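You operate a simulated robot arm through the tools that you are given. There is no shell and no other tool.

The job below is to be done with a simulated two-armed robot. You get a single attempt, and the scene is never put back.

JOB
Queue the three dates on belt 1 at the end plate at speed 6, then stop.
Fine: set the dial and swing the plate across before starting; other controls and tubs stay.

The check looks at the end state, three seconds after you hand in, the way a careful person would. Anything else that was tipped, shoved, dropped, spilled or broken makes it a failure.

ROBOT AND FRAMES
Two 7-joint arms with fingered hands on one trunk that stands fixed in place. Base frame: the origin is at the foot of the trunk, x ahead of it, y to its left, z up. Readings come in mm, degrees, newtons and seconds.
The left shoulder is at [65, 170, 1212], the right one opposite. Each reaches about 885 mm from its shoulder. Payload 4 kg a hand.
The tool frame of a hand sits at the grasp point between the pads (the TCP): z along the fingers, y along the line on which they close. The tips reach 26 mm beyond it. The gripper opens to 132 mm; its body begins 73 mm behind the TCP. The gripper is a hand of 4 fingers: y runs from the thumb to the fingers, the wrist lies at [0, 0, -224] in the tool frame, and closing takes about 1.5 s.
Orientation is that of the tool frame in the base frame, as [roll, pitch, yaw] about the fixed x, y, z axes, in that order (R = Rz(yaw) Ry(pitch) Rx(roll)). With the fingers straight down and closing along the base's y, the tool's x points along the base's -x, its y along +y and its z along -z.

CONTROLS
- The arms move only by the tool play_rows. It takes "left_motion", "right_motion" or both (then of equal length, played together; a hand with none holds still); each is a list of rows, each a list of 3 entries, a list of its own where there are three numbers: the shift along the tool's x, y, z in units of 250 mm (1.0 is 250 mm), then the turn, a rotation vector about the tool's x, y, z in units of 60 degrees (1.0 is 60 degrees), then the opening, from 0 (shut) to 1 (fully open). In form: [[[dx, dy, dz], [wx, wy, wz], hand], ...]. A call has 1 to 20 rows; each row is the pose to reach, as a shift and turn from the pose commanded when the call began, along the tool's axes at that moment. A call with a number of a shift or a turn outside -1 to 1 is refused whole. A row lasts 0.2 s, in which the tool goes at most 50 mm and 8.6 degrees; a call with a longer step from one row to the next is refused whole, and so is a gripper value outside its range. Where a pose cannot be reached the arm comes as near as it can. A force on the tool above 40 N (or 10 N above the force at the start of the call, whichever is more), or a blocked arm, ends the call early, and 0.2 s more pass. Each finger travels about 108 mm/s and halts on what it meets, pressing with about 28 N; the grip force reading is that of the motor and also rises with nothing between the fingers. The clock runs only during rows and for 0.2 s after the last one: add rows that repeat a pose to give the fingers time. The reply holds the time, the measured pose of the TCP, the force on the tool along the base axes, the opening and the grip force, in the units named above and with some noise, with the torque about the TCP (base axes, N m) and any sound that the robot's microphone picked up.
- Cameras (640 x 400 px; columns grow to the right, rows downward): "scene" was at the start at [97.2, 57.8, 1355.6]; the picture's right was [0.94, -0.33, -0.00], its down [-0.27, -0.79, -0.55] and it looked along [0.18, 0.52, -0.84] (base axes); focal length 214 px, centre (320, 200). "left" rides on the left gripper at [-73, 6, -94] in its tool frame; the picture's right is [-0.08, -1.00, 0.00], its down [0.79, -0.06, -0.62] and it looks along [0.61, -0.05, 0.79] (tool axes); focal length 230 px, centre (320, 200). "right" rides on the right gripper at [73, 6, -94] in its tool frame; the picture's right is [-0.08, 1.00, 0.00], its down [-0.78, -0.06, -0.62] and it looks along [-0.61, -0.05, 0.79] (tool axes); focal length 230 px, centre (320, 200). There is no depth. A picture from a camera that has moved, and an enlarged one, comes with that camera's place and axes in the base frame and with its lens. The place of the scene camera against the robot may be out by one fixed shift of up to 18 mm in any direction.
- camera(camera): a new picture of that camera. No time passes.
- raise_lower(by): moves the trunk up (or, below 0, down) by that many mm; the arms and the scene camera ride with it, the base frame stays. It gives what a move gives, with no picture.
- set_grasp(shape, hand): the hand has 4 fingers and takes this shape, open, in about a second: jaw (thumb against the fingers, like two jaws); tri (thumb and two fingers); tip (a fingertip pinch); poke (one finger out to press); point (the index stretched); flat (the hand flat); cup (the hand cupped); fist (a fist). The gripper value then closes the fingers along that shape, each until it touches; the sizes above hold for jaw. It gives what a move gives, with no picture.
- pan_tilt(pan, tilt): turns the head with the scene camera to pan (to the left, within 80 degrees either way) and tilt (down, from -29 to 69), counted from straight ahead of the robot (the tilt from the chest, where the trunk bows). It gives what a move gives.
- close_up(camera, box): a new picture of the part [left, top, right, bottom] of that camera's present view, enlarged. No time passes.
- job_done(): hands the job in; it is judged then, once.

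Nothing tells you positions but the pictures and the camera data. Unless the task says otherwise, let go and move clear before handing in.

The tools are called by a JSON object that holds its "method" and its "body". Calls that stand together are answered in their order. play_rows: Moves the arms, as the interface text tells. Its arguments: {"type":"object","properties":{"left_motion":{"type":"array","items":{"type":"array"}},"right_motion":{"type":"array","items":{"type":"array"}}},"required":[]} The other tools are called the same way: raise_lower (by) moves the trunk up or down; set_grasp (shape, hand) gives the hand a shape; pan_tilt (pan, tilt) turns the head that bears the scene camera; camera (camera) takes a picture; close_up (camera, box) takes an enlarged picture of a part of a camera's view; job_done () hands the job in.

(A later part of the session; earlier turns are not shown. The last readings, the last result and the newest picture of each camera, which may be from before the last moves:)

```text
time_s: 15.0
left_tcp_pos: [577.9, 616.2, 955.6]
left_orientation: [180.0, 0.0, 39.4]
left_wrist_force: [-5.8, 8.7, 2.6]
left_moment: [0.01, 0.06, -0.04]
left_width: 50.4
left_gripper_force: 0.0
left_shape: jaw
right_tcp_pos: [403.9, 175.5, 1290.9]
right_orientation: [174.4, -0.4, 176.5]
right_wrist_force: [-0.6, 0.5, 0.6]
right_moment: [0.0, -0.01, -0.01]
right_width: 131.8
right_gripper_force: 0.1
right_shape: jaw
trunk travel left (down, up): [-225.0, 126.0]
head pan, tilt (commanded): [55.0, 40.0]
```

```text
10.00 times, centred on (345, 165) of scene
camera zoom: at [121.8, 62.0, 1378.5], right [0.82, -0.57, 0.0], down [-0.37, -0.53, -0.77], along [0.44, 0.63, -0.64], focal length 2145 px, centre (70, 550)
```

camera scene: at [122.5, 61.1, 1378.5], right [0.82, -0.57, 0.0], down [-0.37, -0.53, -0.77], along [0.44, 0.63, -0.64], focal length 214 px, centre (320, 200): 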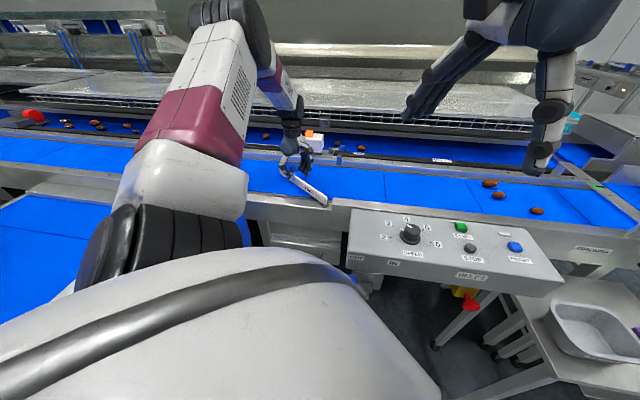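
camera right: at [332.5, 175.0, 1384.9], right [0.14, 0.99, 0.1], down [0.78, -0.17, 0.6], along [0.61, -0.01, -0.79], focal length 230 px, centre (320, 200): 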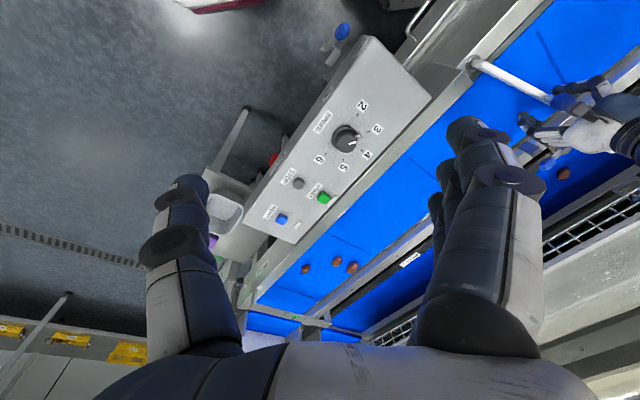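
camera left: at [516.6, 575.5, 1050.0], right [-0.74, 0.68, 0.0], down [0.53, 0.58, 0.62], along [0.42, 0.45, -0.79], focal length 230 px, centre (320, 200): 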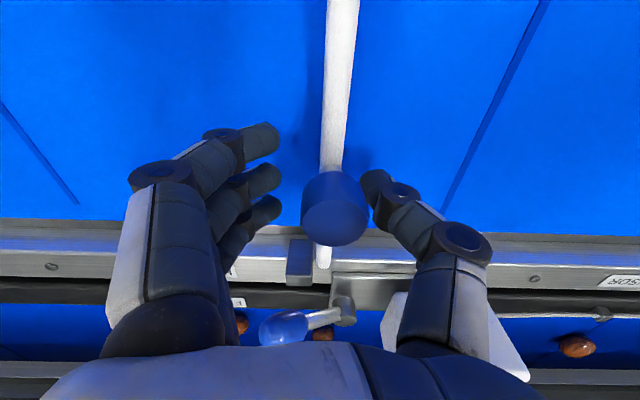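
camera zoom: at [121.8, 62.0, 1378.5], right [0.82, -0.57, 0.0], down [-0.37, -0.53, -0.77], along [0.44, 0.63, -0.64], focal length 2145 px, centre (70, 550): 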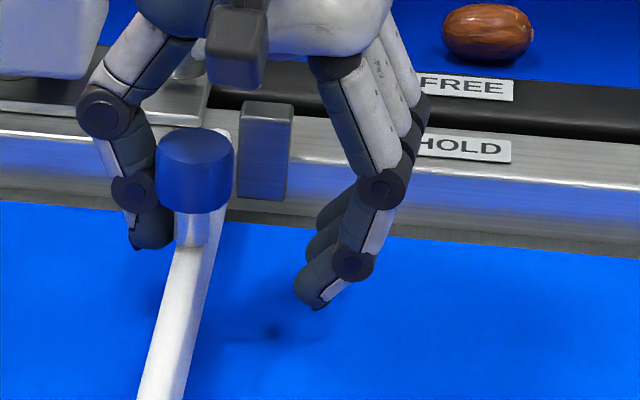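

10 N no longer moves the plate, so it's at its stop. I'll back off, open the fingers and lift straight up.

{"method": "play_rows", "body": {"left_motion": [[[0, -0.03, 0], [0, 0, 0], 0.33], [[0, -0.04, 0], [0, 0, 0], 0.6], [[0, -0.04, 0], [0, 0, 0], 0.9], [[0, -0.04, 0], [0, 0, 0], 1], [[0, -0.04, -0.1], [0, 0, 0], 1], [[0, -0.04, -0.25], [0, 0, 0], 1], [[0, -0.04, -0.42], [0, 0, 0], 1], [[0, -0.04, -0.6], [0, 0, 0], 1]]}}

{"method": "camera", "body": {"camera": "left"}}

{"method": "close_up", "body": {"camera": "scene", "box": [280, 130, 380, 210]}}

```text
time_s: 16.8
left_tcp_pos: [572.0, 623.2, 1106.1]
left_orientation: [-180.0, 0.0, 39.5]
left_wrist_force: [1.1, 0.6, -0.9]
left_moment: [0.01, -0.03, -0.03]
left_width: 131.7
left_gripper_force: 0.2
left_shape: jaw
right_tcp_pos: [405.4, 173.6, 1290.4]
right_orientation: [174.3, -0.4, 176.5]
right_wrist_force: [0.2, 1.2, 0.1]
right_moment: [-0.01, -0.01, 0.05]
right_width: 131.9
right_gripper_force: 0.1
right_shape: jaw
trunk travel left (down, up): [-225.0, 126.0]
head pan, tilt (commanded): [55.0, 40.0]
```

```text
taken
camera left: at [518.6, 572.1, 1199.9], right [-0.69, 0.72, 0.0], down [0.57, 0.55, 0.62], along [0.44, 0.43, -0.79], focal length 230 px, centre (320, 200)
```

left: 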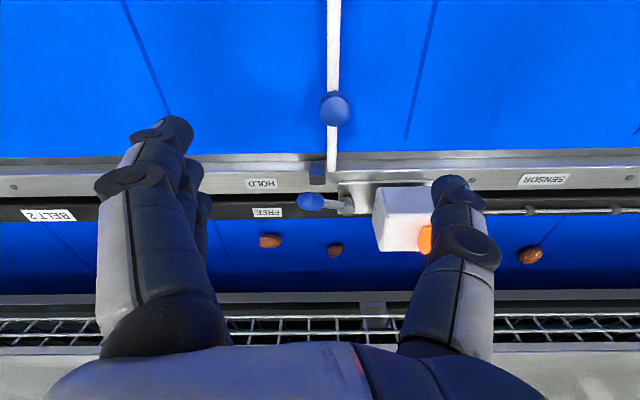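

```text
5.00 times, centred on (330, 170) of scene
camera zoom: at [122.4, 60.8, 1378.5], right [0.82, -0.57, 0.0], down [-0.37, -0.53, -0.77], along [0.44, 0.63, -0.64], focal length 1072 px, centre (270, 350)
```

zoom: 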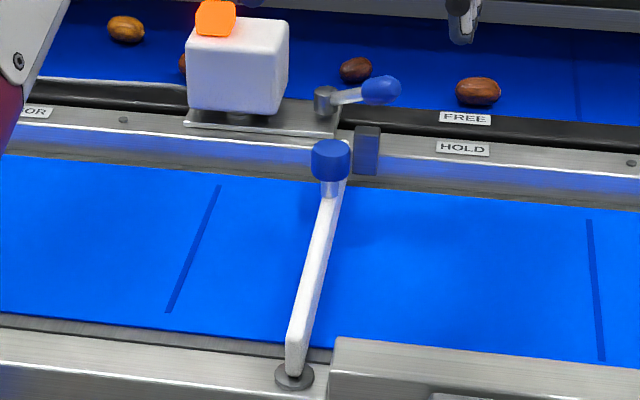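

The plate is across and stays, and the lever and cube beside it are untouched. Next, the right hand goes above the dial and levels itself.

{"method": "play_rows", "body": {"right_motion": [[[-0.084, 0.034, 0.1], [0.014, 0, -0.008], 1], [[-0.168, 0.068, 0.22], [0.028, 0, -0.016], 1], [[-0.252, 0.11, 0.34], [0.045, 0, -0.025], 1], [[-0.336, 0.155, 0.46], [0.062, 0, -0.037], 1], [[-0.42, 0.2, 0.58], [0.08, 0, -0.048], 1], [[-0.504, 0.239, 0.7], [0.095, 0, -0.058], 1], [[-0.504, 0.239, 0.7], [0.095, 0, -0.058], 1]]}}

{"method": "camera", "body": {"camera": "right"}}

{"method": "camera", "body": {"camera": "scene"}}

```text
time_s: 18.6
left_tcp_pos: [574.8, 622.8, 1104.1]
left_orientation: [180.0, -0.1, 39.5]
left_wrist_force: [0.3, -0.2, -0.3]
left_moment: [0.0, 0.01, 0.04]
left_width: 132.0
left_gripper_force: 0.1
left_shape: jaw
right_tcp_pos: [564.5, 140.7, 1142.0]
right_orientation: [177.9, 0.2, 173.4]
right_wrist_force: [0.1, -0.1, -0.2]
right_moment: [0.02, 0.05, 0.0]
right_width: 131.8
right_gripper_force: 0.0
right_shape: jaw
right hand out of reach, approached as far as the arm can: row 4, 5, 6, 7
trunk travel left (down, up): [-225.0, 126.0]
head pan, tilt (commanded): [55.0, 40.0]
stopped in row 7 (right hand): the arm was blocked; the commanded pose is now the measured one
```

```text
taken
camera right: at [491.6, 152.1, 1236.2], right [0.19, 0.98, 0.04], down [0.77, -0.17, 0.62], along [0.61, -0.09, -0.79], focal length 230 px, centre (320, 200)
```

right: 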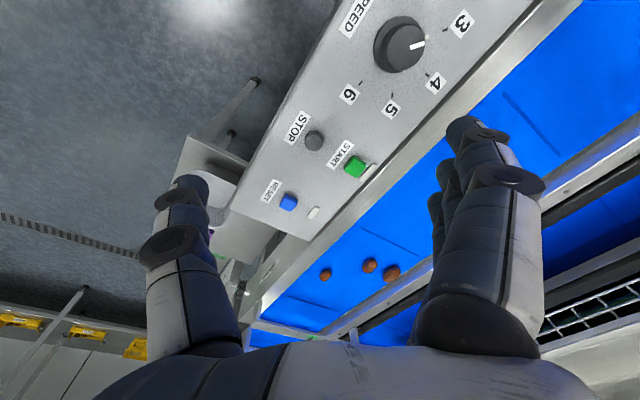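

```text
taken
camera scene: at [125.0, 60.7, 1378.1], right [0.82, -0.57, 0.0], down [-0.37, -0.53, -0.77], along [0.44, 0.63, -0.64], focal length 214 px, centre (320, 200)
```

scene: 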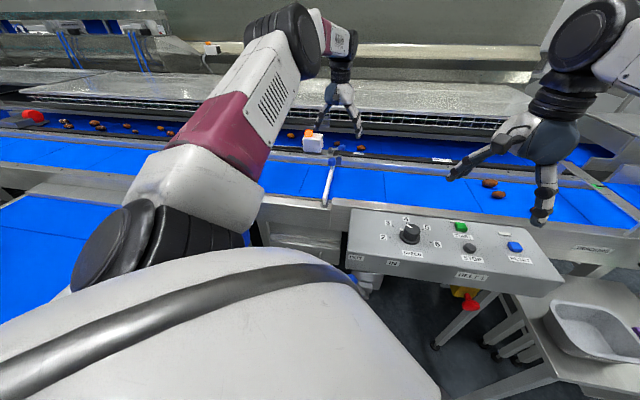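

The right arm cannot reach as far left as the dial, so the left arm will set the dial and the right arm will press the buttons. I'll withdraw the right hand and bring the left hand over toward the dial.

{"method": "play_rows", "body": {"right_motion": [[[-0.01, -0.1, -0.02], [0.005, 0, -0.015], 1], [[-0.02, -0.2, -0.04], [0.01, 0, -0.03], 1], [[-0.03, -0.35, -0.07], [0.015, 0, -0.05], 1], [[-0.045, -0.5, -0.1], [0.02, 0, -0.07], 1], [[-0.06, -0.65, -0.13], [0.03, 0, -0.09], 1], [[-0.072, -0.797, -0.16], [0.035, 0, -0.11], 1], [[-0.072, -0.797, -0.16], [0.035, 0, -0.11], 1]], "left_motion": [[[-0.1, 0.1, -0.05], [0, 0, 0], 1], [[-0.2, 0.2, -0.1], [0, 0, 0], 1], [[-0.3, 0.3, -0.1], [0, 0, 0], 1], [[-0.42, 0.42, -0.1], [0, 0, 0], 1], [[-0.54, 0.54, -0.1], [0, 0, 0], 1], [[-0.65, 0.64, -0.1], [0, 0, 0], 1], [[-0.65, 0.64, -0.1], [0, 0, 0], 1]]}}

{"method": "camera", "body": {"camera": "scene"}}

```text
time_s: 20.2
left_tcp_pos: [547.6, 397.2, 1129.3]
left_orientation: [-180.0, 0.1, 39.5]
left_wrist_force: [-0.5, 0.7, 0.5]
left_moment: [-0.01, -0.02, -0.05]
left_width: 131.9
left_gripper_force: 0.1
left_shape: jaw
right_tcp_pos: [556.0, -56.7, 1176.5]
right_orientation: [-179.8, 0.3, -179.5]
right_wrist_force: [0.3, 0.4, 0.9]
right_moment: [-0.04, 0.03, 0.0]
right_width: 131.7
right_gripper_force: 0.0
right_shape: jaw
trunk travel left (down, up): [-225.0, 126.0]
head pan, tilt (commanded): [55.0, 40.0]
```

```text
taken
camera scene: at [123.2, 62.1, 1378.2], right [0.82, -0.57, 0.0], down [-0.37, -0.53, -0.77], along [0.44, 0.63, -0.64], focal length 214 px, centre (320, 200)
```

scene: 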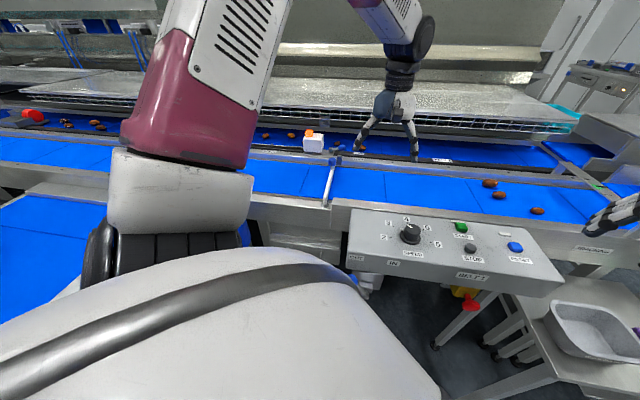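

Both arms moved freely. The left hand goes on to above the dial, rotating toward the starting yaw for the turn.

{"method": "play_rows", "body": {"left_motion": [[[-0.054, 0.054, 0], [0, 0, -0.125], 1], [[-0.107, 0.109, 0.02], [0, 0, -0.25], 1], [[-0.161, 0.163, 0.04], [0, 0, -0.375], 1], [[-0.214, 0.217, 0.06], [0, 0, -0.5], 1], [[-0.268, 0.272, 0.08], [0, 0, -0.625], 1], [[-0.322, 0.326, 0.1], [0, 0, -0.75], 1], [[-0.375, 0.38, 0.11], [0, 0, -0.875], 1], [[-0.429, 0.435, 0.117], [0, 0, -1.0], 1], [[-0.429, 0.435, 0.117], [0, 0, -1.0], 1]]}}

{"method": "camera", "body": {"camera": "left"}}

{"method": "camera", "body": {"camera": "scene"}}

```text
time_s: 22.2
left_tcp_pos: [535.5, 244.1, 1101.2]
left_orientation: [180.0, 0.0, 99.6]
left_wrist_force: [0.4, -0.9, 0.2]
left_moment: [0.03, 0.02, -0.02]
left_width: 132.0
left_gripper_force: 0.1
left_shape: jaw
right_tcp_pos: [556.5, -56.9, 1176.2]
right_orientation: [-179.8, 0.3, -179.6]
right_wrist_force: [0.3, 0.0, 0.0]
right_moment: [0.04, -0.01, 0.0]
right_width: 131.8
right_gripper_force: 0.1
right_shape: jaw
trunk travel left (down, up): [-225.0, 126.0]
head pan, tilt (commanded): [55.0, 40.0]
```

```text
taken
camera left: at [552.5, 173.2, 1194.7], right [-0.97, -0.24, 0.0], down [-0.19, 0.76, 0.62], along [-0.15, 0.6, -0.79], focal length 230 px, centre (320, 200)
```

left: 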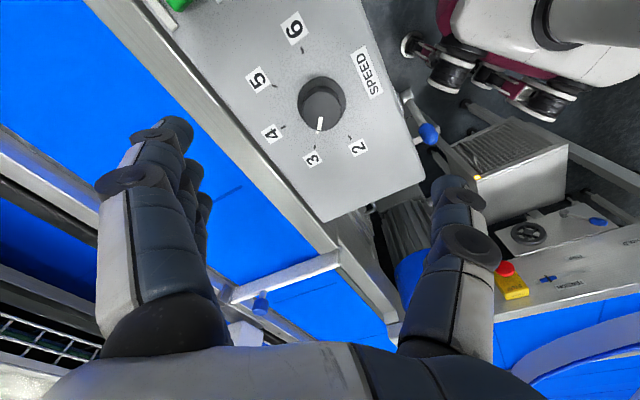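

```text
taken
camera scene: at [122.8, 61.6, 1378.4], right [0.82, -0.57, 0.0], down [-0.37, -0.53, -0.77], along [0.44, 0.63, -0.64], focal length 214 px, centre (320, 200)
```

scene: 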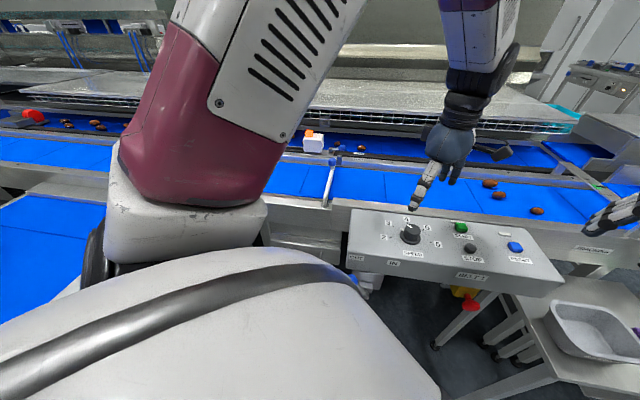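

The left hand is over the dial. I'll zoom to check centering over the knob and test a further yaw turn.

{"method": "close_up", "body": {"camera": "left", "box": [240, 0, 400, 180]}}

{"method": "play_rows", "body": {"left_motion": [[[0, 0, 0], [0, 0, -0.14], 1], [[0, 0, 0], [0, 0, -0.28], 1], [[0, 0, 0], [0, 0, -0.42], 1], [[0, 0, 0], [0, 0, -0.56], 1], [[0, 0, 0], [0, 0, -0.7], 1], [[0, 0, 0], [0, 0, -0.84], 1], [[0, 0, 0], [0, 0, -0.98], 1], [[0, 0, 0], [0, 0, -1.0], 1]]}}

{"method": "close_up", "body": {"camera": "left", "box": [240, 0, 400, 180]}}

```text
2.22 times, centred on (320, 90) of left
camera zoom: at [552.5, 173.2, 1194.7], right [-0.97, -0.24, 0.0], down [-0.19, 0.76, 0.62], along [-0.15, 0.6, -0.79], focal length 511 px, centre (320, 444)
```

zoom: 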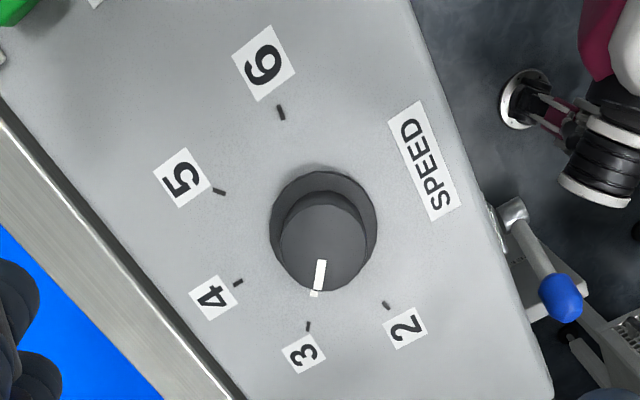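

```text
time_s: 24.0
left_tcp_pos: [535.5, 244.9, 1101.5]
left_orientation: [-179.9, 0.0, 159.7]
left_wrist_force: [0.0, 0.5, -0.1]
left_moment: [0.0, 0.02, -0.01]
left_width: 131.7
left_gripper_force: 0.0
left_shape: jaw
right_tcp_pos: [557.2, -56.4, 1176.7]
right_orientation: [-179.8, 0.4, -179.5]
right_wrist_force: [-0.3, 0.3, 0.5]
right_moment: [0.03, 0.0, -0.01]
right_width: 132.0
right_gripper_force: 0.1
right_shape: jaw
trunk travel left (down, up): [-225.0, 126.0]
head pan, tilt (commanded): [55.0, 40.0]
```

```text
2.22 times, centred on (320, 90) of left
camera zoom: at [604.9, 224.3, 1195.0], right [-0.27, -0.96, 0.0], down [-0.76, 0.22, 0.62], along [-0.59, 0.17, -0.79], focal length 511 px, centre (320, 444)
```

zoom: 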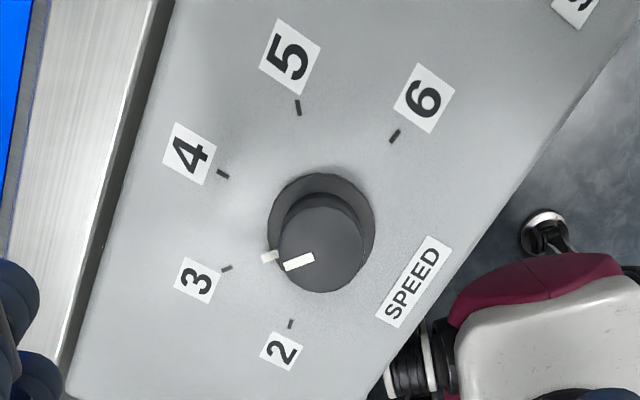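

The knob is centered under the hand within a couple of mm, and the dial reads 3. I'll test the last 30° of yaw so the full 150° can be turned in one grasp.

{"method": "play_rows", "body": {"left_motion": [[[0, 0, 0], [0, 0, -0.14], 1], [[0, 0, 0], [0, 0, -0.28], 1], [[0, 0, 0], [0, 0, -0.42], 1], [[0, 0, 0], [0, 0, -0.55], 1], [[0, 0, 0], [0, 0, -0.55], 1]]}}

{"method": "camera", "body": {"camera": "left"}}

{"method": "camera", "body": {"camera": "scene"}}

```text
time_s: 25.2
left_tcp_pos: [535.4, 244.0, 1100.3]
left_orientation: [-179.9, 0.0, -167.4]
left_wrist_force: [-0.7, 0.4, 0.1]
left_moment: [0.02, -0.06, 0.03]
left_width: 131.6
left_gripper_force: 0.1
left_shape: jaw
right_tcp_pos: [557.1, -57.0, 1176.1]
right_orientation: [-179.8, 0.4, -179.6]
right_wrist_force: [0.5, -0.1, -0.4]
right_moment: [0.01, 0.0, 0.01]
right_width: 131.9
right_gripper_force: 0.1
right_shape: jaw
trunk travel left (down, up): [-225.0, 126.0]
head pan, tilt (commanded): [55.0, 40.0]
```

```text
taken
camera left: at [604.5, 265.9, 1194.7], right [0.29, -0.96, 0.0], down [-0.75, -0.23, 0.62], along [-0.59, -0.18, -0.79], focal length 230 px, centre (320, 200)
```

left: 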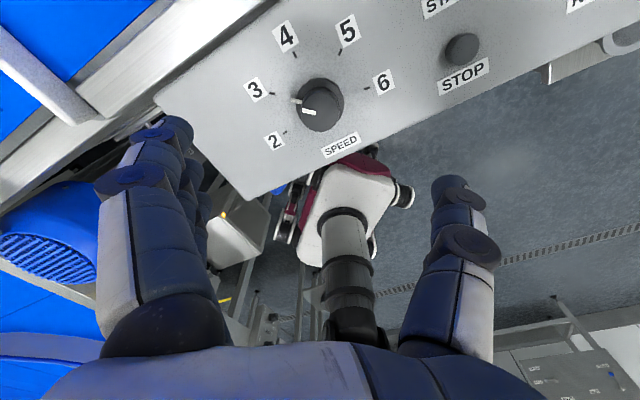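

```text
taken
camera scene: at [122.8, 61.3, 1378.4], right [0.82, -0.57, 0.0], down [-0.37, -0.53, -0.77], along [0.44, 0.63, -0.64], focal length 214 px, centre (320, 200)
```

scene: 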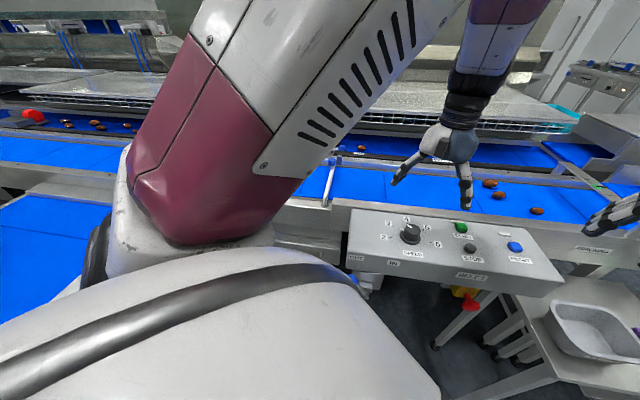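

Full yaw range is available. I'll descend over the knob with fingers open and then close on it.

{"method": "play_rows", "body": {"left_motion": [[[0, 0, 0.14], [0, 0, 0], 1], [[0, 0, 0.28], [0, 0, 0], 1], [[0, 0, 0.4], [0, 0, 0], 1], [[0, 0, 0.49], [0, 0, 0], 1], [[0, 0, 0.55], [0, 0, 0], 1], [[0, 0, 0.55], [0, 0, 0], 1]]}}

{"method": "camera", "body": {"camera": "left"}}

{"method": "close_up", "body": {"camera": "scene", "box": [350, 150, 480, 270]}}

```text
time_s: 26.6
left_tcp_pos: [536.4, 244.8, 965.0]
left_orientation: [-180.0, 0.0, -167.5]
left_wrist_force: [-0.3, -0.6, 0.2]
left_moment: [0.02, 0.0, 0.03]
left_width: 131.7
left_gripper_force: 0.1
left_shape: jaw
right_tcp_pos: [557.8, -57.0, 1177.8]
right_orientation: [-179.8, 0.4, -179.4]
right_wrist_force: [0.0, 0.3, 0.4]
right_moment: [0.0, -0.03, 0.01]
right_width: 131.7
right_gripper_force: 0.1
right_shape: jaw
trunk travel left (down, up): [-225.0, 126.0]
head pan, tilt (commanded): [55.0, 40.0]
```

```text
taken
camera left: at [604.7, 266.3, 1057.2], right [0.29, -0.96, 0.0], down [-0.75, -0.23, 0.62], along [-0.59, -0.18, -0.79], focal length 230 px, centre (320, 200)
```

left: 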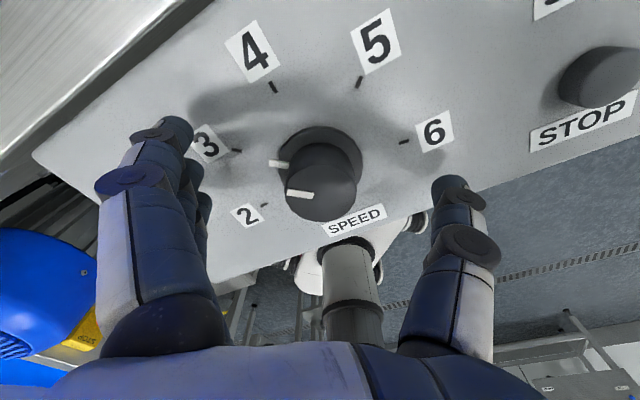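

```text
3.33 times, centred on (415, 210) of scene
camera zoom: at [122.5, 61.1, 1378.5], right [0.82, -0.57, 0.0], down [-0.37, -0.53, -0.77], along [0.44, 0.63, -0.64], focal length 715 px, centre (3, 167)
```

zoom: 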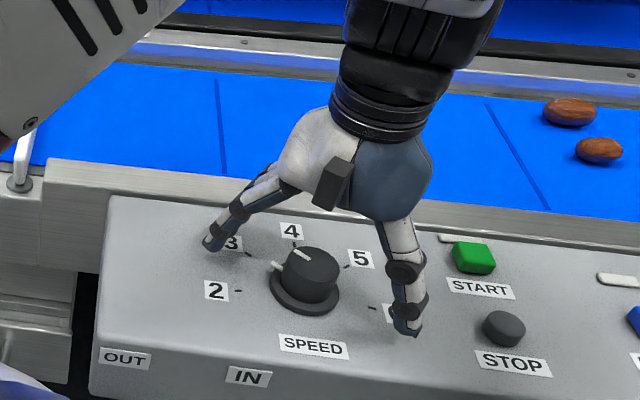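

The knob is well centered between the open fingers and thumb. I'll close the grip on it.

{"method": "play_rows", "body": {"left_motion": [[[0, 0, 0.015], [0, 0, 0], 0.8], [[0, 0, 0.015], [0, 0, 0], 0.55], [[0, 0, 0.015], [0, 0, 0], 0.4], [[0, 0, 0.015], [0, 0, 0], 0.3], [[0, 0, 0.015], [0, 0, 0], 0.22], [[0, 0, 0.015], [0, 0, 0], 0.22], [[0, 0, 0.015], [0, 0, 0], 0.22]]}}

{"method": "camera", "body": {"camera": "left"}}

{"method": "close_up", "body": {"camera": "scene", "box": [350, 150, 480, 270]}}

```text
time_s: 28.2
left_tcp_pos: [534.5, 245.6, 960.6]
left_orientation: [179.9, 0.0, -167.6]
left_wrist_force: [0.9, -2.9, -2.6]
left_moment: [-0.03, 0.05, -0.02]
left_width: 23.3
left_gripper_force: 28.0
left_shape: jaw
right_tcp_pos: [556.8, -57.4, 1176.9]
right_orientation: [-179.8, 0.3, -179.4]
right_wrist_force: [0.2, 0.3, -0.5]
right_moment: [0.01, 0.0, 0.0]
right_width: 131.9
right_gripper_force: 0.1
right_shape: jaw
trunk travel left (down, up): [-225.0, 126.0]
head pan, tilt (commanded): [55.0, 40.0]
```

```text
taken
camera left: at [605.1, 266.2, 1053.2], right [0.29, -0.96, 0.0], down [-0.75, -0.23, 0.62], along [-0.59, -0.18, -0.79], focal length 230 px, centre (320, 200)
```

left: 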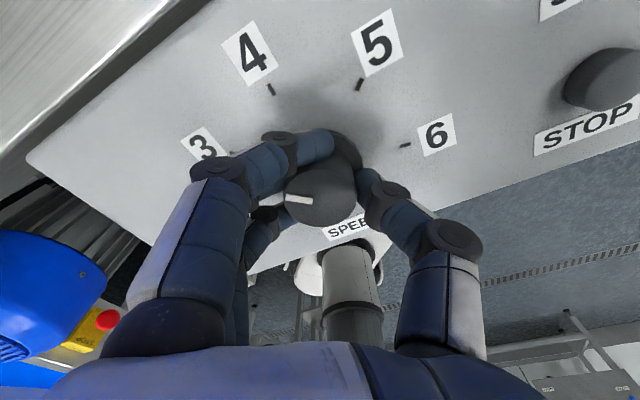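

```text
3.33 times, centred on (415, 210) of scene
camera zoom: at [123.2, 61.1, 1378.3], right [0.82, -0.57, 0.0], down [-0.37, -0.53, -0.77], along [0.44, 0.63, -0.64], focal length 715 px, centre (3, 167)
```

zoom: 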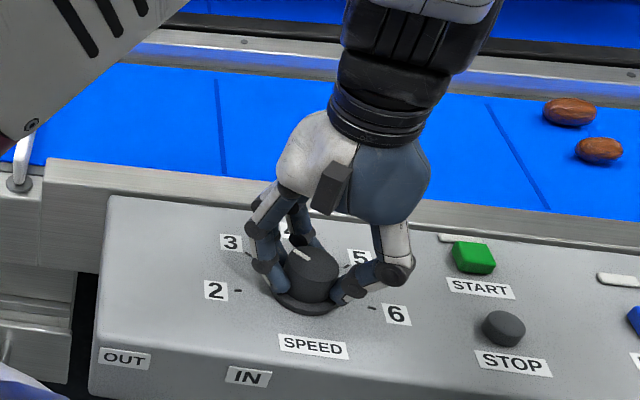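

The grip holds the knob at 28 N. I'll rotate the first 48° clockwise (seen from above) and check that the dial follows.

{"method": "play_rows", "body": {"left_motion": [[[0, 0, 0], [0, 0, 0.133], 0.22], [[0, 0, 0], [0, 0, 0.267], 0.22], [[0, 0, 0], [0, 0, 0.4], 0.22], [[0, 0, 0], [0, 0, 0.533], 0.22], [[0, 0, 0], [0, 0, 0.667], 0.22], [[0, 0, 0], [0, 0, 0.8], 0.22], [[0, 0, 0], [0, 0, 0.8], 0.22]]}}

{"method": "camera", "body": {"camera": "left"}}

{"method": "close_up", "body": {"camera": "scene", "box": [350, 150, 480, 270]}}

```text
time_s: 29.8
left_tcp_pos: [534.6, 243.8, 959.3]
left_orientation: [-180.0, 0.0, 144.4]
left_wrist_force: [2.5, -10.4, -5.2]
left_moment: [-0.15, 0.0, 0.05]
left_width: 23.5
left_gripper_force: 28.2
left_shape: jaw
right_tcp_pos: [556.8, -58.3, 1176.4]
right_orientation: [-179.9, 0.3, -179.5]
right_wrist_force: [0.4, 0.0, 0.5]
right_moment: [-0.02, -0.01, 0.05]
right_width: 132.0
right_gripper_force: 0.1
right_shape: jaw
trunk travel left (down, up): [-225.0, 126.0]
head pan, tilt (commanded): [55.0, 40.0]
```

```text
taken
camera left: at [597.7, 205.7, 1053.3], right [-0.52, -0.86, 0.0], down [-0.67, 0.41, 0.62], along [-0.53, 0.32, -0.79], focal length 230 px, centre (320, 200)
```

left: 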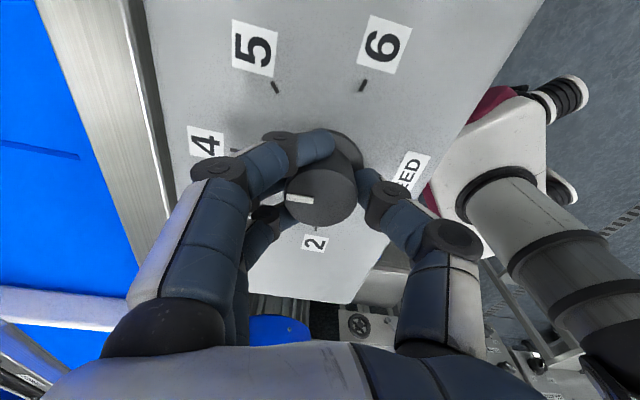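

```text
3.33 times, centred on (415, 210) of scene
camera zoom: at [123.4, 60.1, 1378.4], right [0.82, -0.57, 0.0], down [-0.37, -0.53, -0.77], along [0.44, 0.63, -0.64], focal length 715 px, centre (3, 167)
```

zoom: 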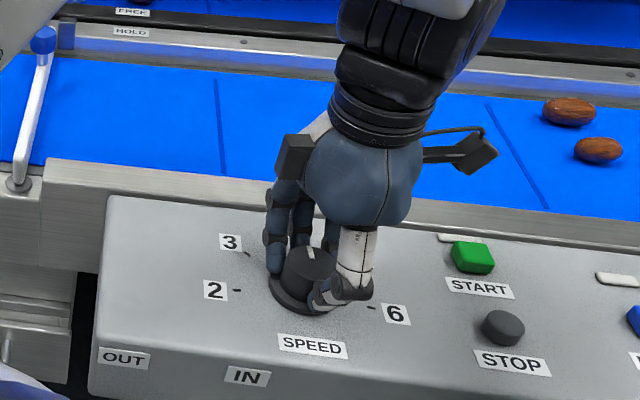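

The dial is turning with the hand (mark stays put in the hand view). There's a 10 N side load from a small off-centre grip, so I'll ease the hand 3 mm while turning the next 50°.

{"method": "play_rows", "body": {"left_motion": [[[-0.003, -0.007, 0], [0, 0, 0.139], 0.22], [[-0.004, -0.009, 0], [0, 0, 0.278], 0.22], [[-0.004, -0.011, 0], [0, 0, 0.417], 0.22], [[-0.005, -0.012, 0], [0, 0, 0.556], 0.22], [[-0.005, -0.013, 0], [0, 0, 0.694], 0.22], [[-0.005, -0.0137, 0], [0, 0, 0.833], 0.22], [[-0.005, -0.0137, 0], [0, 0, 0.833], 0.22]]}}

{"method": "camera", "body": {"camera": "left"}}

{"method": "close_up", "body": {"camera": "scene", "box": [350, 150, 480, 270]}}

```text
time_s: 31.4
left_tcp_pos: [533.4, 242.2, 960.3]
left_orientation: [180.0, 0.0, 94.4]
left_wrist_force: [0.0, 6.0, -2.1]
left_moment: [0.18, -0.05, 0.04]
left_width: 22.7
left_gripper_force: 28.3
left_shape: jaw
right_tcp_pos: [556.3, -55.8, 1175.8]
right_orientation: [-179.9, 0.5, -179.5]
right_wrist_force: [-1.0, -0.1, 0.9]
right_moment: [0.03, 0.03, 0.01]
right_width: 131.9
right_gripper_force: 0.1
right_shape: jaw
trunk travel left (down, up): [-225.0, 126.0]
head pan, tilt (commanded): [55.0, 40.0]
```

```text
taken
camera left: at [544.8, 169.7, 1053.3], right [-0.99, -0.15, 0.0], down [-0.12, 0.78, 0.62], along [-0.1, 0.61, -0.79], focal length 230 px, centre (320, 200)
```

left: 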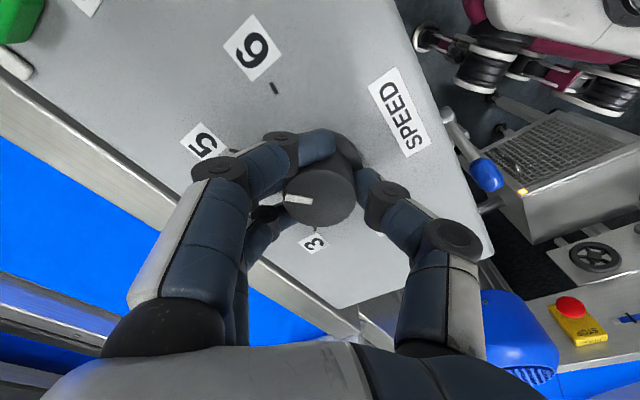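

```text
3.33 times, centred on (415, 210) of scene
camera zoom: at [122.9, 62.0, 1378.4], right [0.82, -0.57, 0.0], down [-0.37, -0.53, -0.77], along [0.44, 0.63, -0.64], focal length 715 px, centre (3, 167)
```

zoom: 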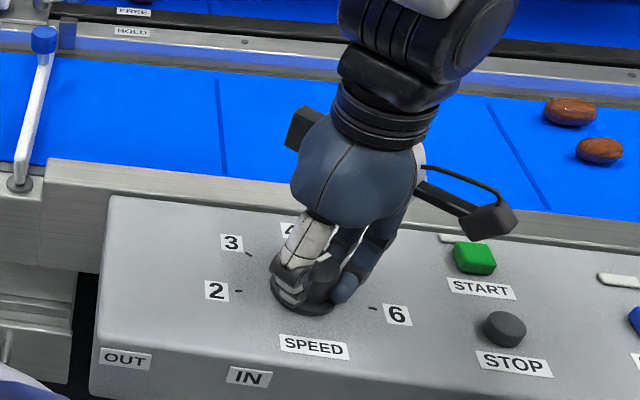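

The dial is past 4 and still follows; side load now 6 N the other way. I'll ease back slightly and turn 48° more.

{"method": "play_rows", "body": {"left_motion": [[[0.004, 0, 0], [0, 0, 0.133], 0.22], [[0.005, 0, 0], [0, 0, 0.267], 0.22], [[0.005, 0, 0], [0, 0, 0.4], 0.22], [[0.005, 0, 0], [0, 0, 0.533], 0.22], [[0.005, 0, 0], [0, 0, 0.667], 0.22], [[0.005, 0, 0], [0, 0, 0.8], 0.22], [[0.005, 0, 0], [0, 0, 0.8], 0.22]]}}

{"method": "camera", "body": {"camera": "left"}}

{"method": "close_up", "body": {"camera": "scene", "box": [350, 150, 480, 270]}}

```text
time_s: 33.0
left_tcp_pos: [532.9, 242.5, 960.6]
left_orientation: [-180.0, 0.0, 46.4]
left_wrist_force: [-9.5, 1.8, -2.3]
left_moment: [0.04, 0.09, 0.04]
left_width: 23.0
left_gripper_force: 28.3
left_shape: jaw
right_tcp_pos: [556.1, -56.4, 1177.9]
right_orientation: [-179.9, 0.4, -179.5]
right_wrist_force: [-0.2, -0.1, 0.1]
right_moment: [0.0, 0.03, -0.01]
right_width: 131.9
right_gripper_force: 0.1
right_shape: jaw
trunk travel left (down, up): [-225.0, 126.0]
head pan, tilt (commanded): [55.0, 40.0]
```

```text
taken
camera left: at [486.1, 185.7, 1053.3], right [-0.78, 0.63, 0.0], down [0.5, 0.61, 0.62], along [0.39, 0.48, -0.79], focal length 230 px, centre (320, 200)
```

left: 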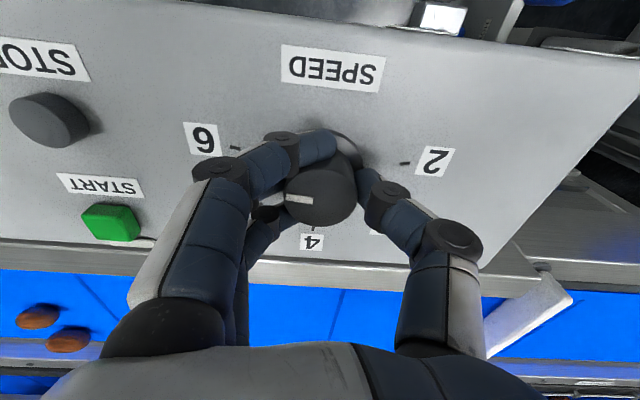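

```text
3.33 times, centred on (415, 210) of scene
camera zoom: at [121.8, 61.6, 1378.5], right [0.82, -0.57, 0.0], down [-0.37, -0.53, -0.77], along [0.44, 0.63, -0.64], focal length 715 px, centre (3, 167)
```

zoom: 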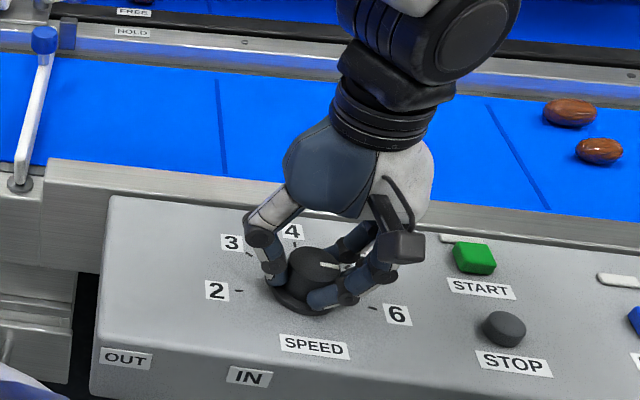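

The dial is near 6 now. I'll zoom into the hand view and the scene view to measure the pointer against the 6 tick.

{"method": "close_up", "body": {"camera": "left", "box": [190, 100, 430, 250]}}

{"method": "close_up", "body": {"camera": "scene", "box": [380, 205, 450, 255]}}

{"method": "camera", "body": {"camera": "right"}}

```text
2.67 times, centred on (310, 175) of left
camera zoom: at [486.1, 185.7, 1053.3], right [-0.78, 0.63, 0.0], down [0.5, 0.61, 0.62], along [0.39, 0.48, -0.79], focal length 614 px, centre (347, 267)
```

zoom: 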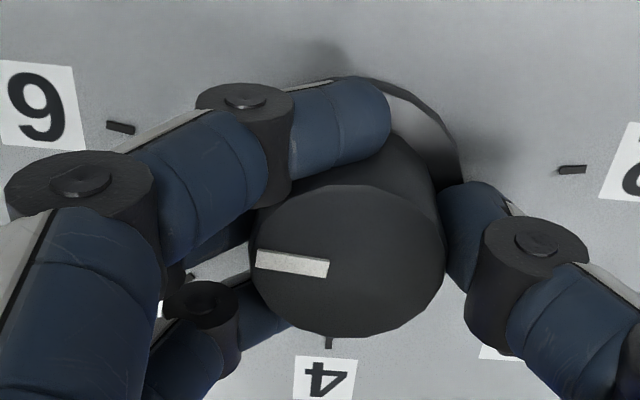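

```text
8.00 times, centred on (415, 230) of scene
camera zoom: at [121.8, 61.6, 1378.5], right [0.82, -0.57, 0.0], down [-0.37, -0.53, -0.77], along [0.44, 0.63, -0.64], focal length 1716 px, centre (-440, -40)
```

zoom: 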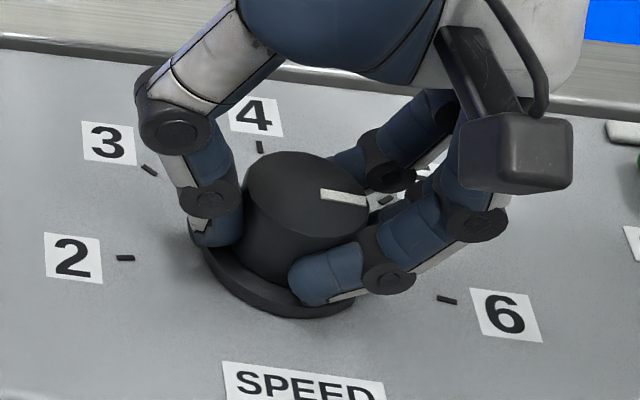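

```text
taken
camera right: at [481.2, -50.7, 1270.2], right [0.07, 1.0, 0.0], down [0.78, -0.05, 0.62], along [0.62, -0.04, -0.78], focal length 230 px, centre (320, 200)
```

right: 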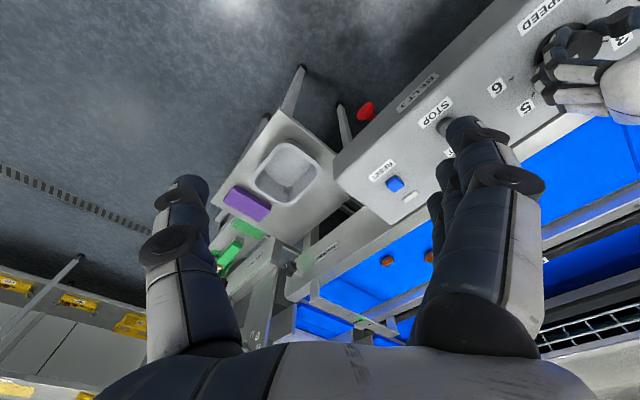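

The pointer is at about −47°, with the 6 tick at −55.5°, so about 8° remains. I'll turn that much more, easing the side load by 2 mm.

{"method": "play_rows", "body": {"left_motion": [[[-0.0055, -0.0058, 0], [0, 0, 0.067], 0.22], [[-0.0055, -0.0058, 0], [0, 0, 0.133], 0.22], [[-0.0055, -0.0058, 0], [0, 0, 0.133], 0.22]]}}

{"method": "close_up", "body": {"camera": "left", "box": [190, 100, 430, 250]}}

{"method": "close_up", "body": {"camera": "scene", "box": [380, 205, 450, 255]}}

```text
time_s: 33.8
left_tcp_pos: [532.7, 242.8, 958.8]
left_orientation: [179.9, -0.1, 38.5]
left_wrist_force: [-3.6, 4.4, -3.6]
left_moment: [0.07, -0.02, 0.51]
left_width: 22.8
left_gripper_force: 27.6
left_shape: jaw
right_tcp_pos: [557.3, -56.3, 1176.6]
right_orientation: [-179.8, 0.4, -179.5]
right_wrist_force: [-0.4, 0.0, -0.4]
right_moment: [-0.01, 0.01, 0.0]
right_width: 131.9
right_gripper_force: 0.1
right_shape: jaw
trunk travel left (down, up): [-225.0, 126.0]
head pan, tilt (commanded): [55.0, 40.0]
```

```text
2.67 times, centred on (310, 175) of left
camera zoom: at [478.1, 192.7, 1053.4], right [-0.68, 0.73, 0.0], down [0.58, 0.54, 0.62], along [0.45, 0.42, -0.79], focal length 614 px, centre (347, 267)
```

zoom: 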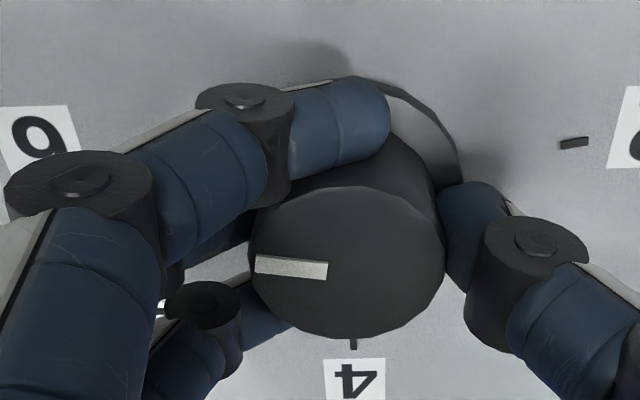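

```text
8.00 times, centred on (415, 230) of scene
camera zoom: at [122.6, 61.9, 1378.4], right [0.82, -0.57, 0.0], down [-0.37, -0.53, -0.77], along [0.44, 0.63, -0.64], focal length 1716 px, centre (-440, -40)
```

zoom: 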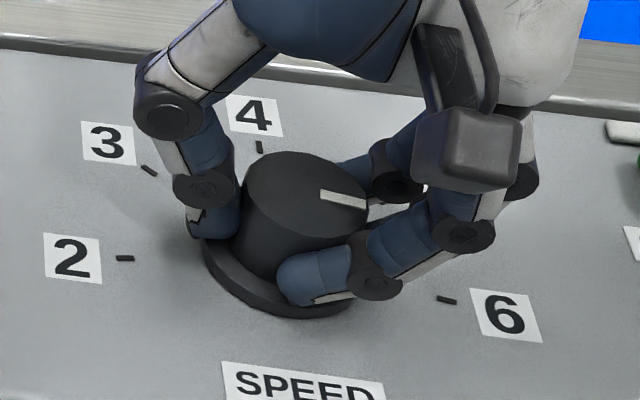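

Torque rose to 0.5 N·m, suggesting the end of travel near 6. I'll release the knob, lift off and look at the pointer unobstructed.

{"method": "play_rows", "body": {"left_motion": [[[0, 0, 0], [0, 0, 0], 0.4], [[0, 0, 0], [0, 0, 0], 0.6], [[0, 0, 0], [0, 0, 0], 0.75], [[0, 0, 0], [0, 0, 0], 0.75], [[0, 0, -0.1], [0, 0, 0], 0.75], [[0, 0, -0.25], [0, 0, 0], 0.75], [[0, 0, -0.42], [0, 0, 0], 0.75], [[0, 0, -0.56], [0, 0, 0], 0.75], [[0, 0, -0.56], [0, 0, 0], 0.75]]}}

{"method": "close_up", "body": {"camera": "left", "box": [240, 0, 400, 180]}}

{"method": "close_up", "body": {"camera": "scene", "box": [380, 205, 450, 255]}}

```text
time_s: 35.8
left_tcp_pos: [532.0, 241.4, 1099.5]
left_orientation: [-179.9, 0.0, 38.5]
left_wrist_force: [-0.1, 0.1, -0.9]
left_moment: [-0.03, 0.02, 0.0]
left_width: 98.8
left_gripper_force: 0.0
left_shape: jaw
right_tcp_pos: [557.3, -55.9, 1176.2]
right_orientation: [-179.8, 0.4, -179.4]
right_wrist_force: [-0.1, -0.5, 0.3]
right_moment: [0.03, 0.0, 0.03]
right_width: 132.0
right_gripper_force: 0.0
right_shape: jaw
trunk travel left (down, up): [-225.0, 126.0]
head pan, tilt (commanded): [55.0, 40.0]
```

```text
2.22 times, centred on (320, 90) of left
camera zoom: at [478.0, 191.5, 1192.5], right [-0.68, 0.73, 0.0], down [0.58, 0.54, 0.62], along [0.45, 0.42, -0.79], focal length 511 px, centre (320, 444)
```

zoom: 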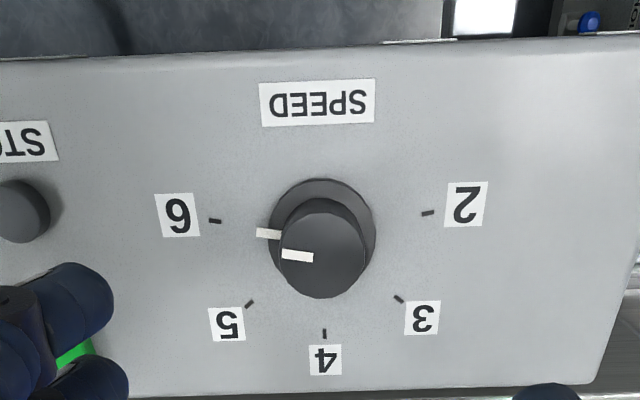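

```text
8.00 times, centred on (415, 230) of scene
camera zoom: at [123.2, 61.3, 1378.3], right [0.82, -0.57, 0.0], down [-0.37, -0.53, -0.77], along [0.44, 0.63, -0.64], focal length 1716 px, centre (-440, -40)
```

zoom: 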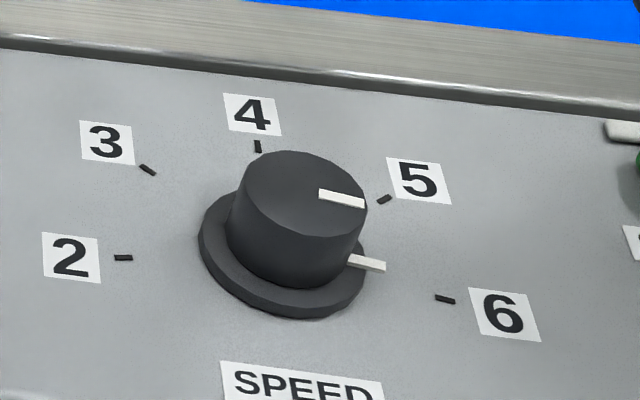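

The pointer sits very near 6. I'll zoom tighter on both views to judge the residual.

{"method": "close_up", "body": {"camera": "left", "box": [285, 75, 355, 120]}}

{"method": "close_up", "body": {"camera": "scene", "box": [400, 220, 440, 245]}}

{"method": "close_up", "body": {"camera": "right", "box": [480, 0, 640, 100]}}

```text
8.89 times, centred on (320, 98) of left
camera zoom: at [478.0, 191.5, 1192.5], right [-0.68, 0.73, 0.0], down [0.58, 0.54, 0.62], along [0.45, 0.42, -0.79], focal length 2045 px, centre (320, 1111)
```

zoom: 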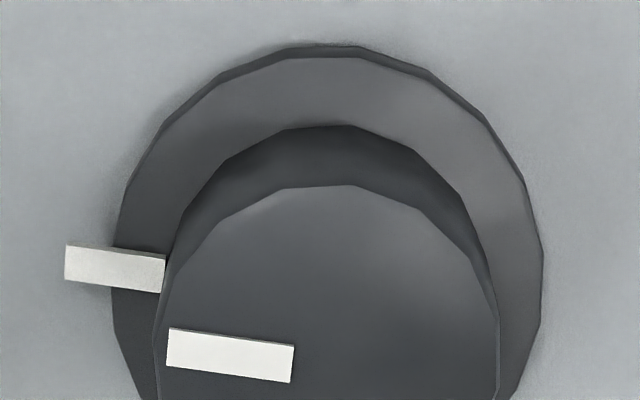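

```text
16.00 times, centred on (420, 232) of scene
camera zoom: at [123.2, 61.3, 1378.3], right [0.82, -0.57, 0.0], down [-0.37, -0.53, -0.77], along [0.44, 0.63, -0.64], focal length 3432 px, centre (-1280, -320)
```

zoom: 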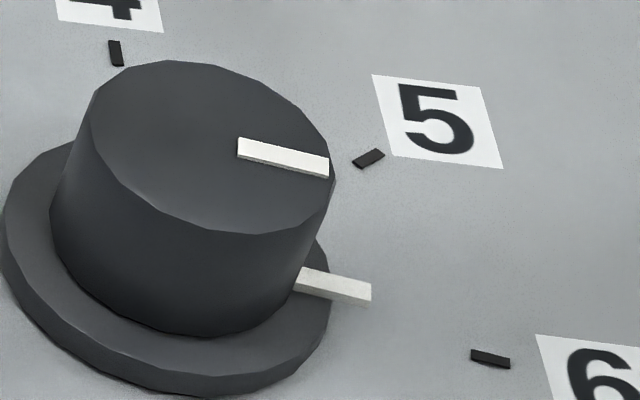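

```text
4.00 times, centred on (560, 50) of right
camera zoom: at [482.5, -51.1, 1269.6], right [0.07, 1.0, 0.0], down [0.78, -0.05, 0.62], along [0.62, -0.04, -0.78], focal length 920 px, centre (-640, 800)
```

zoom: 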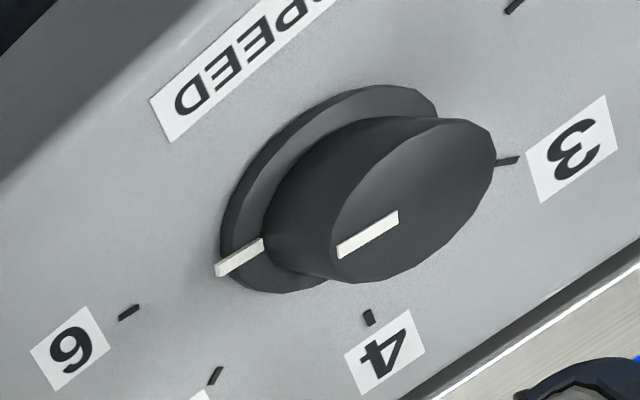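

The pointer matches the 6 tick within about 1–2°, so the dial is set. Next I'll put the left hand into a poking shape to press START, and see where its fingertip lies.

{"method": "set_grasp", "body": {"hand": "left", "shape": "poke"}}

{"method": "camera", "body": {"camera": "left"}}

{"method": "camera", "body": {"camera": "scene"}}

```text
time_s: 36.7
left_tcp_pos: [531.1, 241.5, 1099.0]
left_orientation: [180.0, -0.1, 38.6]
left_wrist_force: [0.2, 0.0, 0.6]
left_moment: [0.01, -0.03, 0.0]
left_width: 0.3
left_gripper_force: 0.0
left_shape: poke
right_tcp_pos: [556.1, -56.6, 1175.8]
right_orientation: [-179.8, 0.4, -179.5]
right_wrist_force: [-0.2, 0.6, 0.3]
right_moment: [-0.02, -0.02, -0.01]
right_width: 132.1
right_gripper_force: 0.1
right_shape: jaw
trunk travel left (down, up): [-225.0, 126.0]
head pan, tilt (commanded): [55.0, 40.0]
```

```text
taken
camera left: at [477.7, 191.4, 1192.3], right [-0.68, 0.73, 0.0], down [0.58, 0.54, 0.62], along [0.45, 0.42, -0.79], focal length 230 px, centre (320, 200)
```

left: 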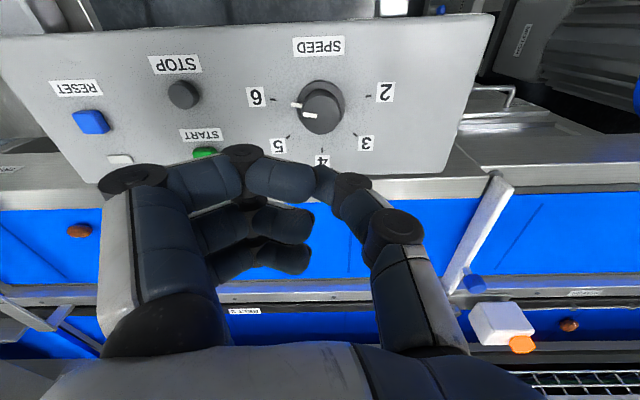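

```text
taken
camera scene: at [122.8, 61.2, 1378.4], right [0.82, -0.57, 0.0], down [-0.37, -0.53, -0.77], along [0.44, 0.63, -0.64], focal length 214 px, centre (320, 200)
```

scene: 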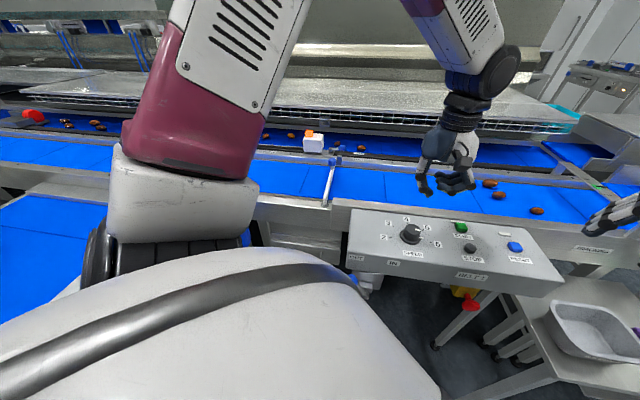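

The poke shape brings index and thumb tips together near the tool axis. I'll zoom to see its lowest point.

{"method": "close_up", "body": {"camera": "scene", "box": [400, 110, 500, 200]}}

{"method": "close_up", "body": {"camera": "left", "box": [200, 110, 420, 290]}}

{"method": "close_up", "body": {"camera": "right", "box": [440, 0, 640, 120]}}

```text
4.44 times, centred on (450, 155) of scene
camera zoom: at [122.8, 61.2, 1378.4], right [0.82, -0.57, 0.0], down [-0.37, -0.53, -0.77], along [0.44, 0.63, -0.64], focal length 953 px, centre (-258, 400)
```

zoom: 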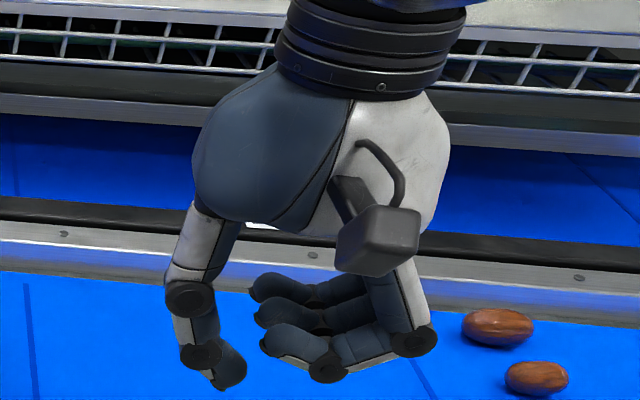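

```text
2.22 times, centred on (310, 200) of left
camera zoom: at [477.7, 191.4, 1192.3], right [-0.68, 0.73, 0.0], down [0.58, 0.54, 0.62], along [0.45, 0.42, -0.79], focal length 511 px, centre (342, 200)
```

zoom: 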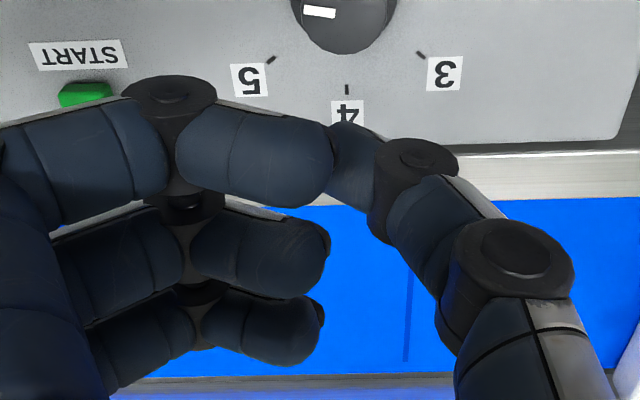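

```text
3.20 times, centred on (540, 60) of right
camera zoom: at [482.2, -51.1, 1269.8], right [0.07, 1.0, 0.0], down [0.78, -0.05, 0.62], along [0.62, -0.04, -0.78], focal length 736 px, centre (-384, 648)
```

zoom: 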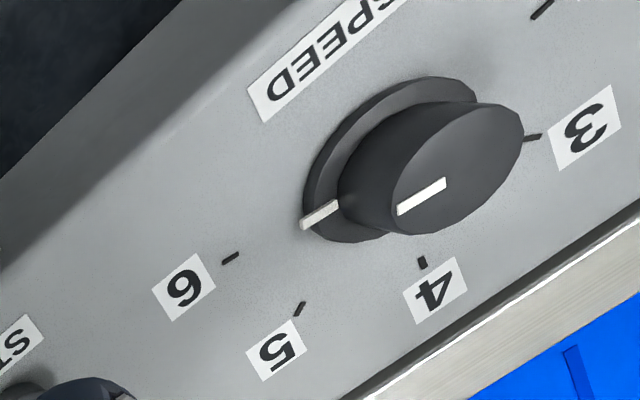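

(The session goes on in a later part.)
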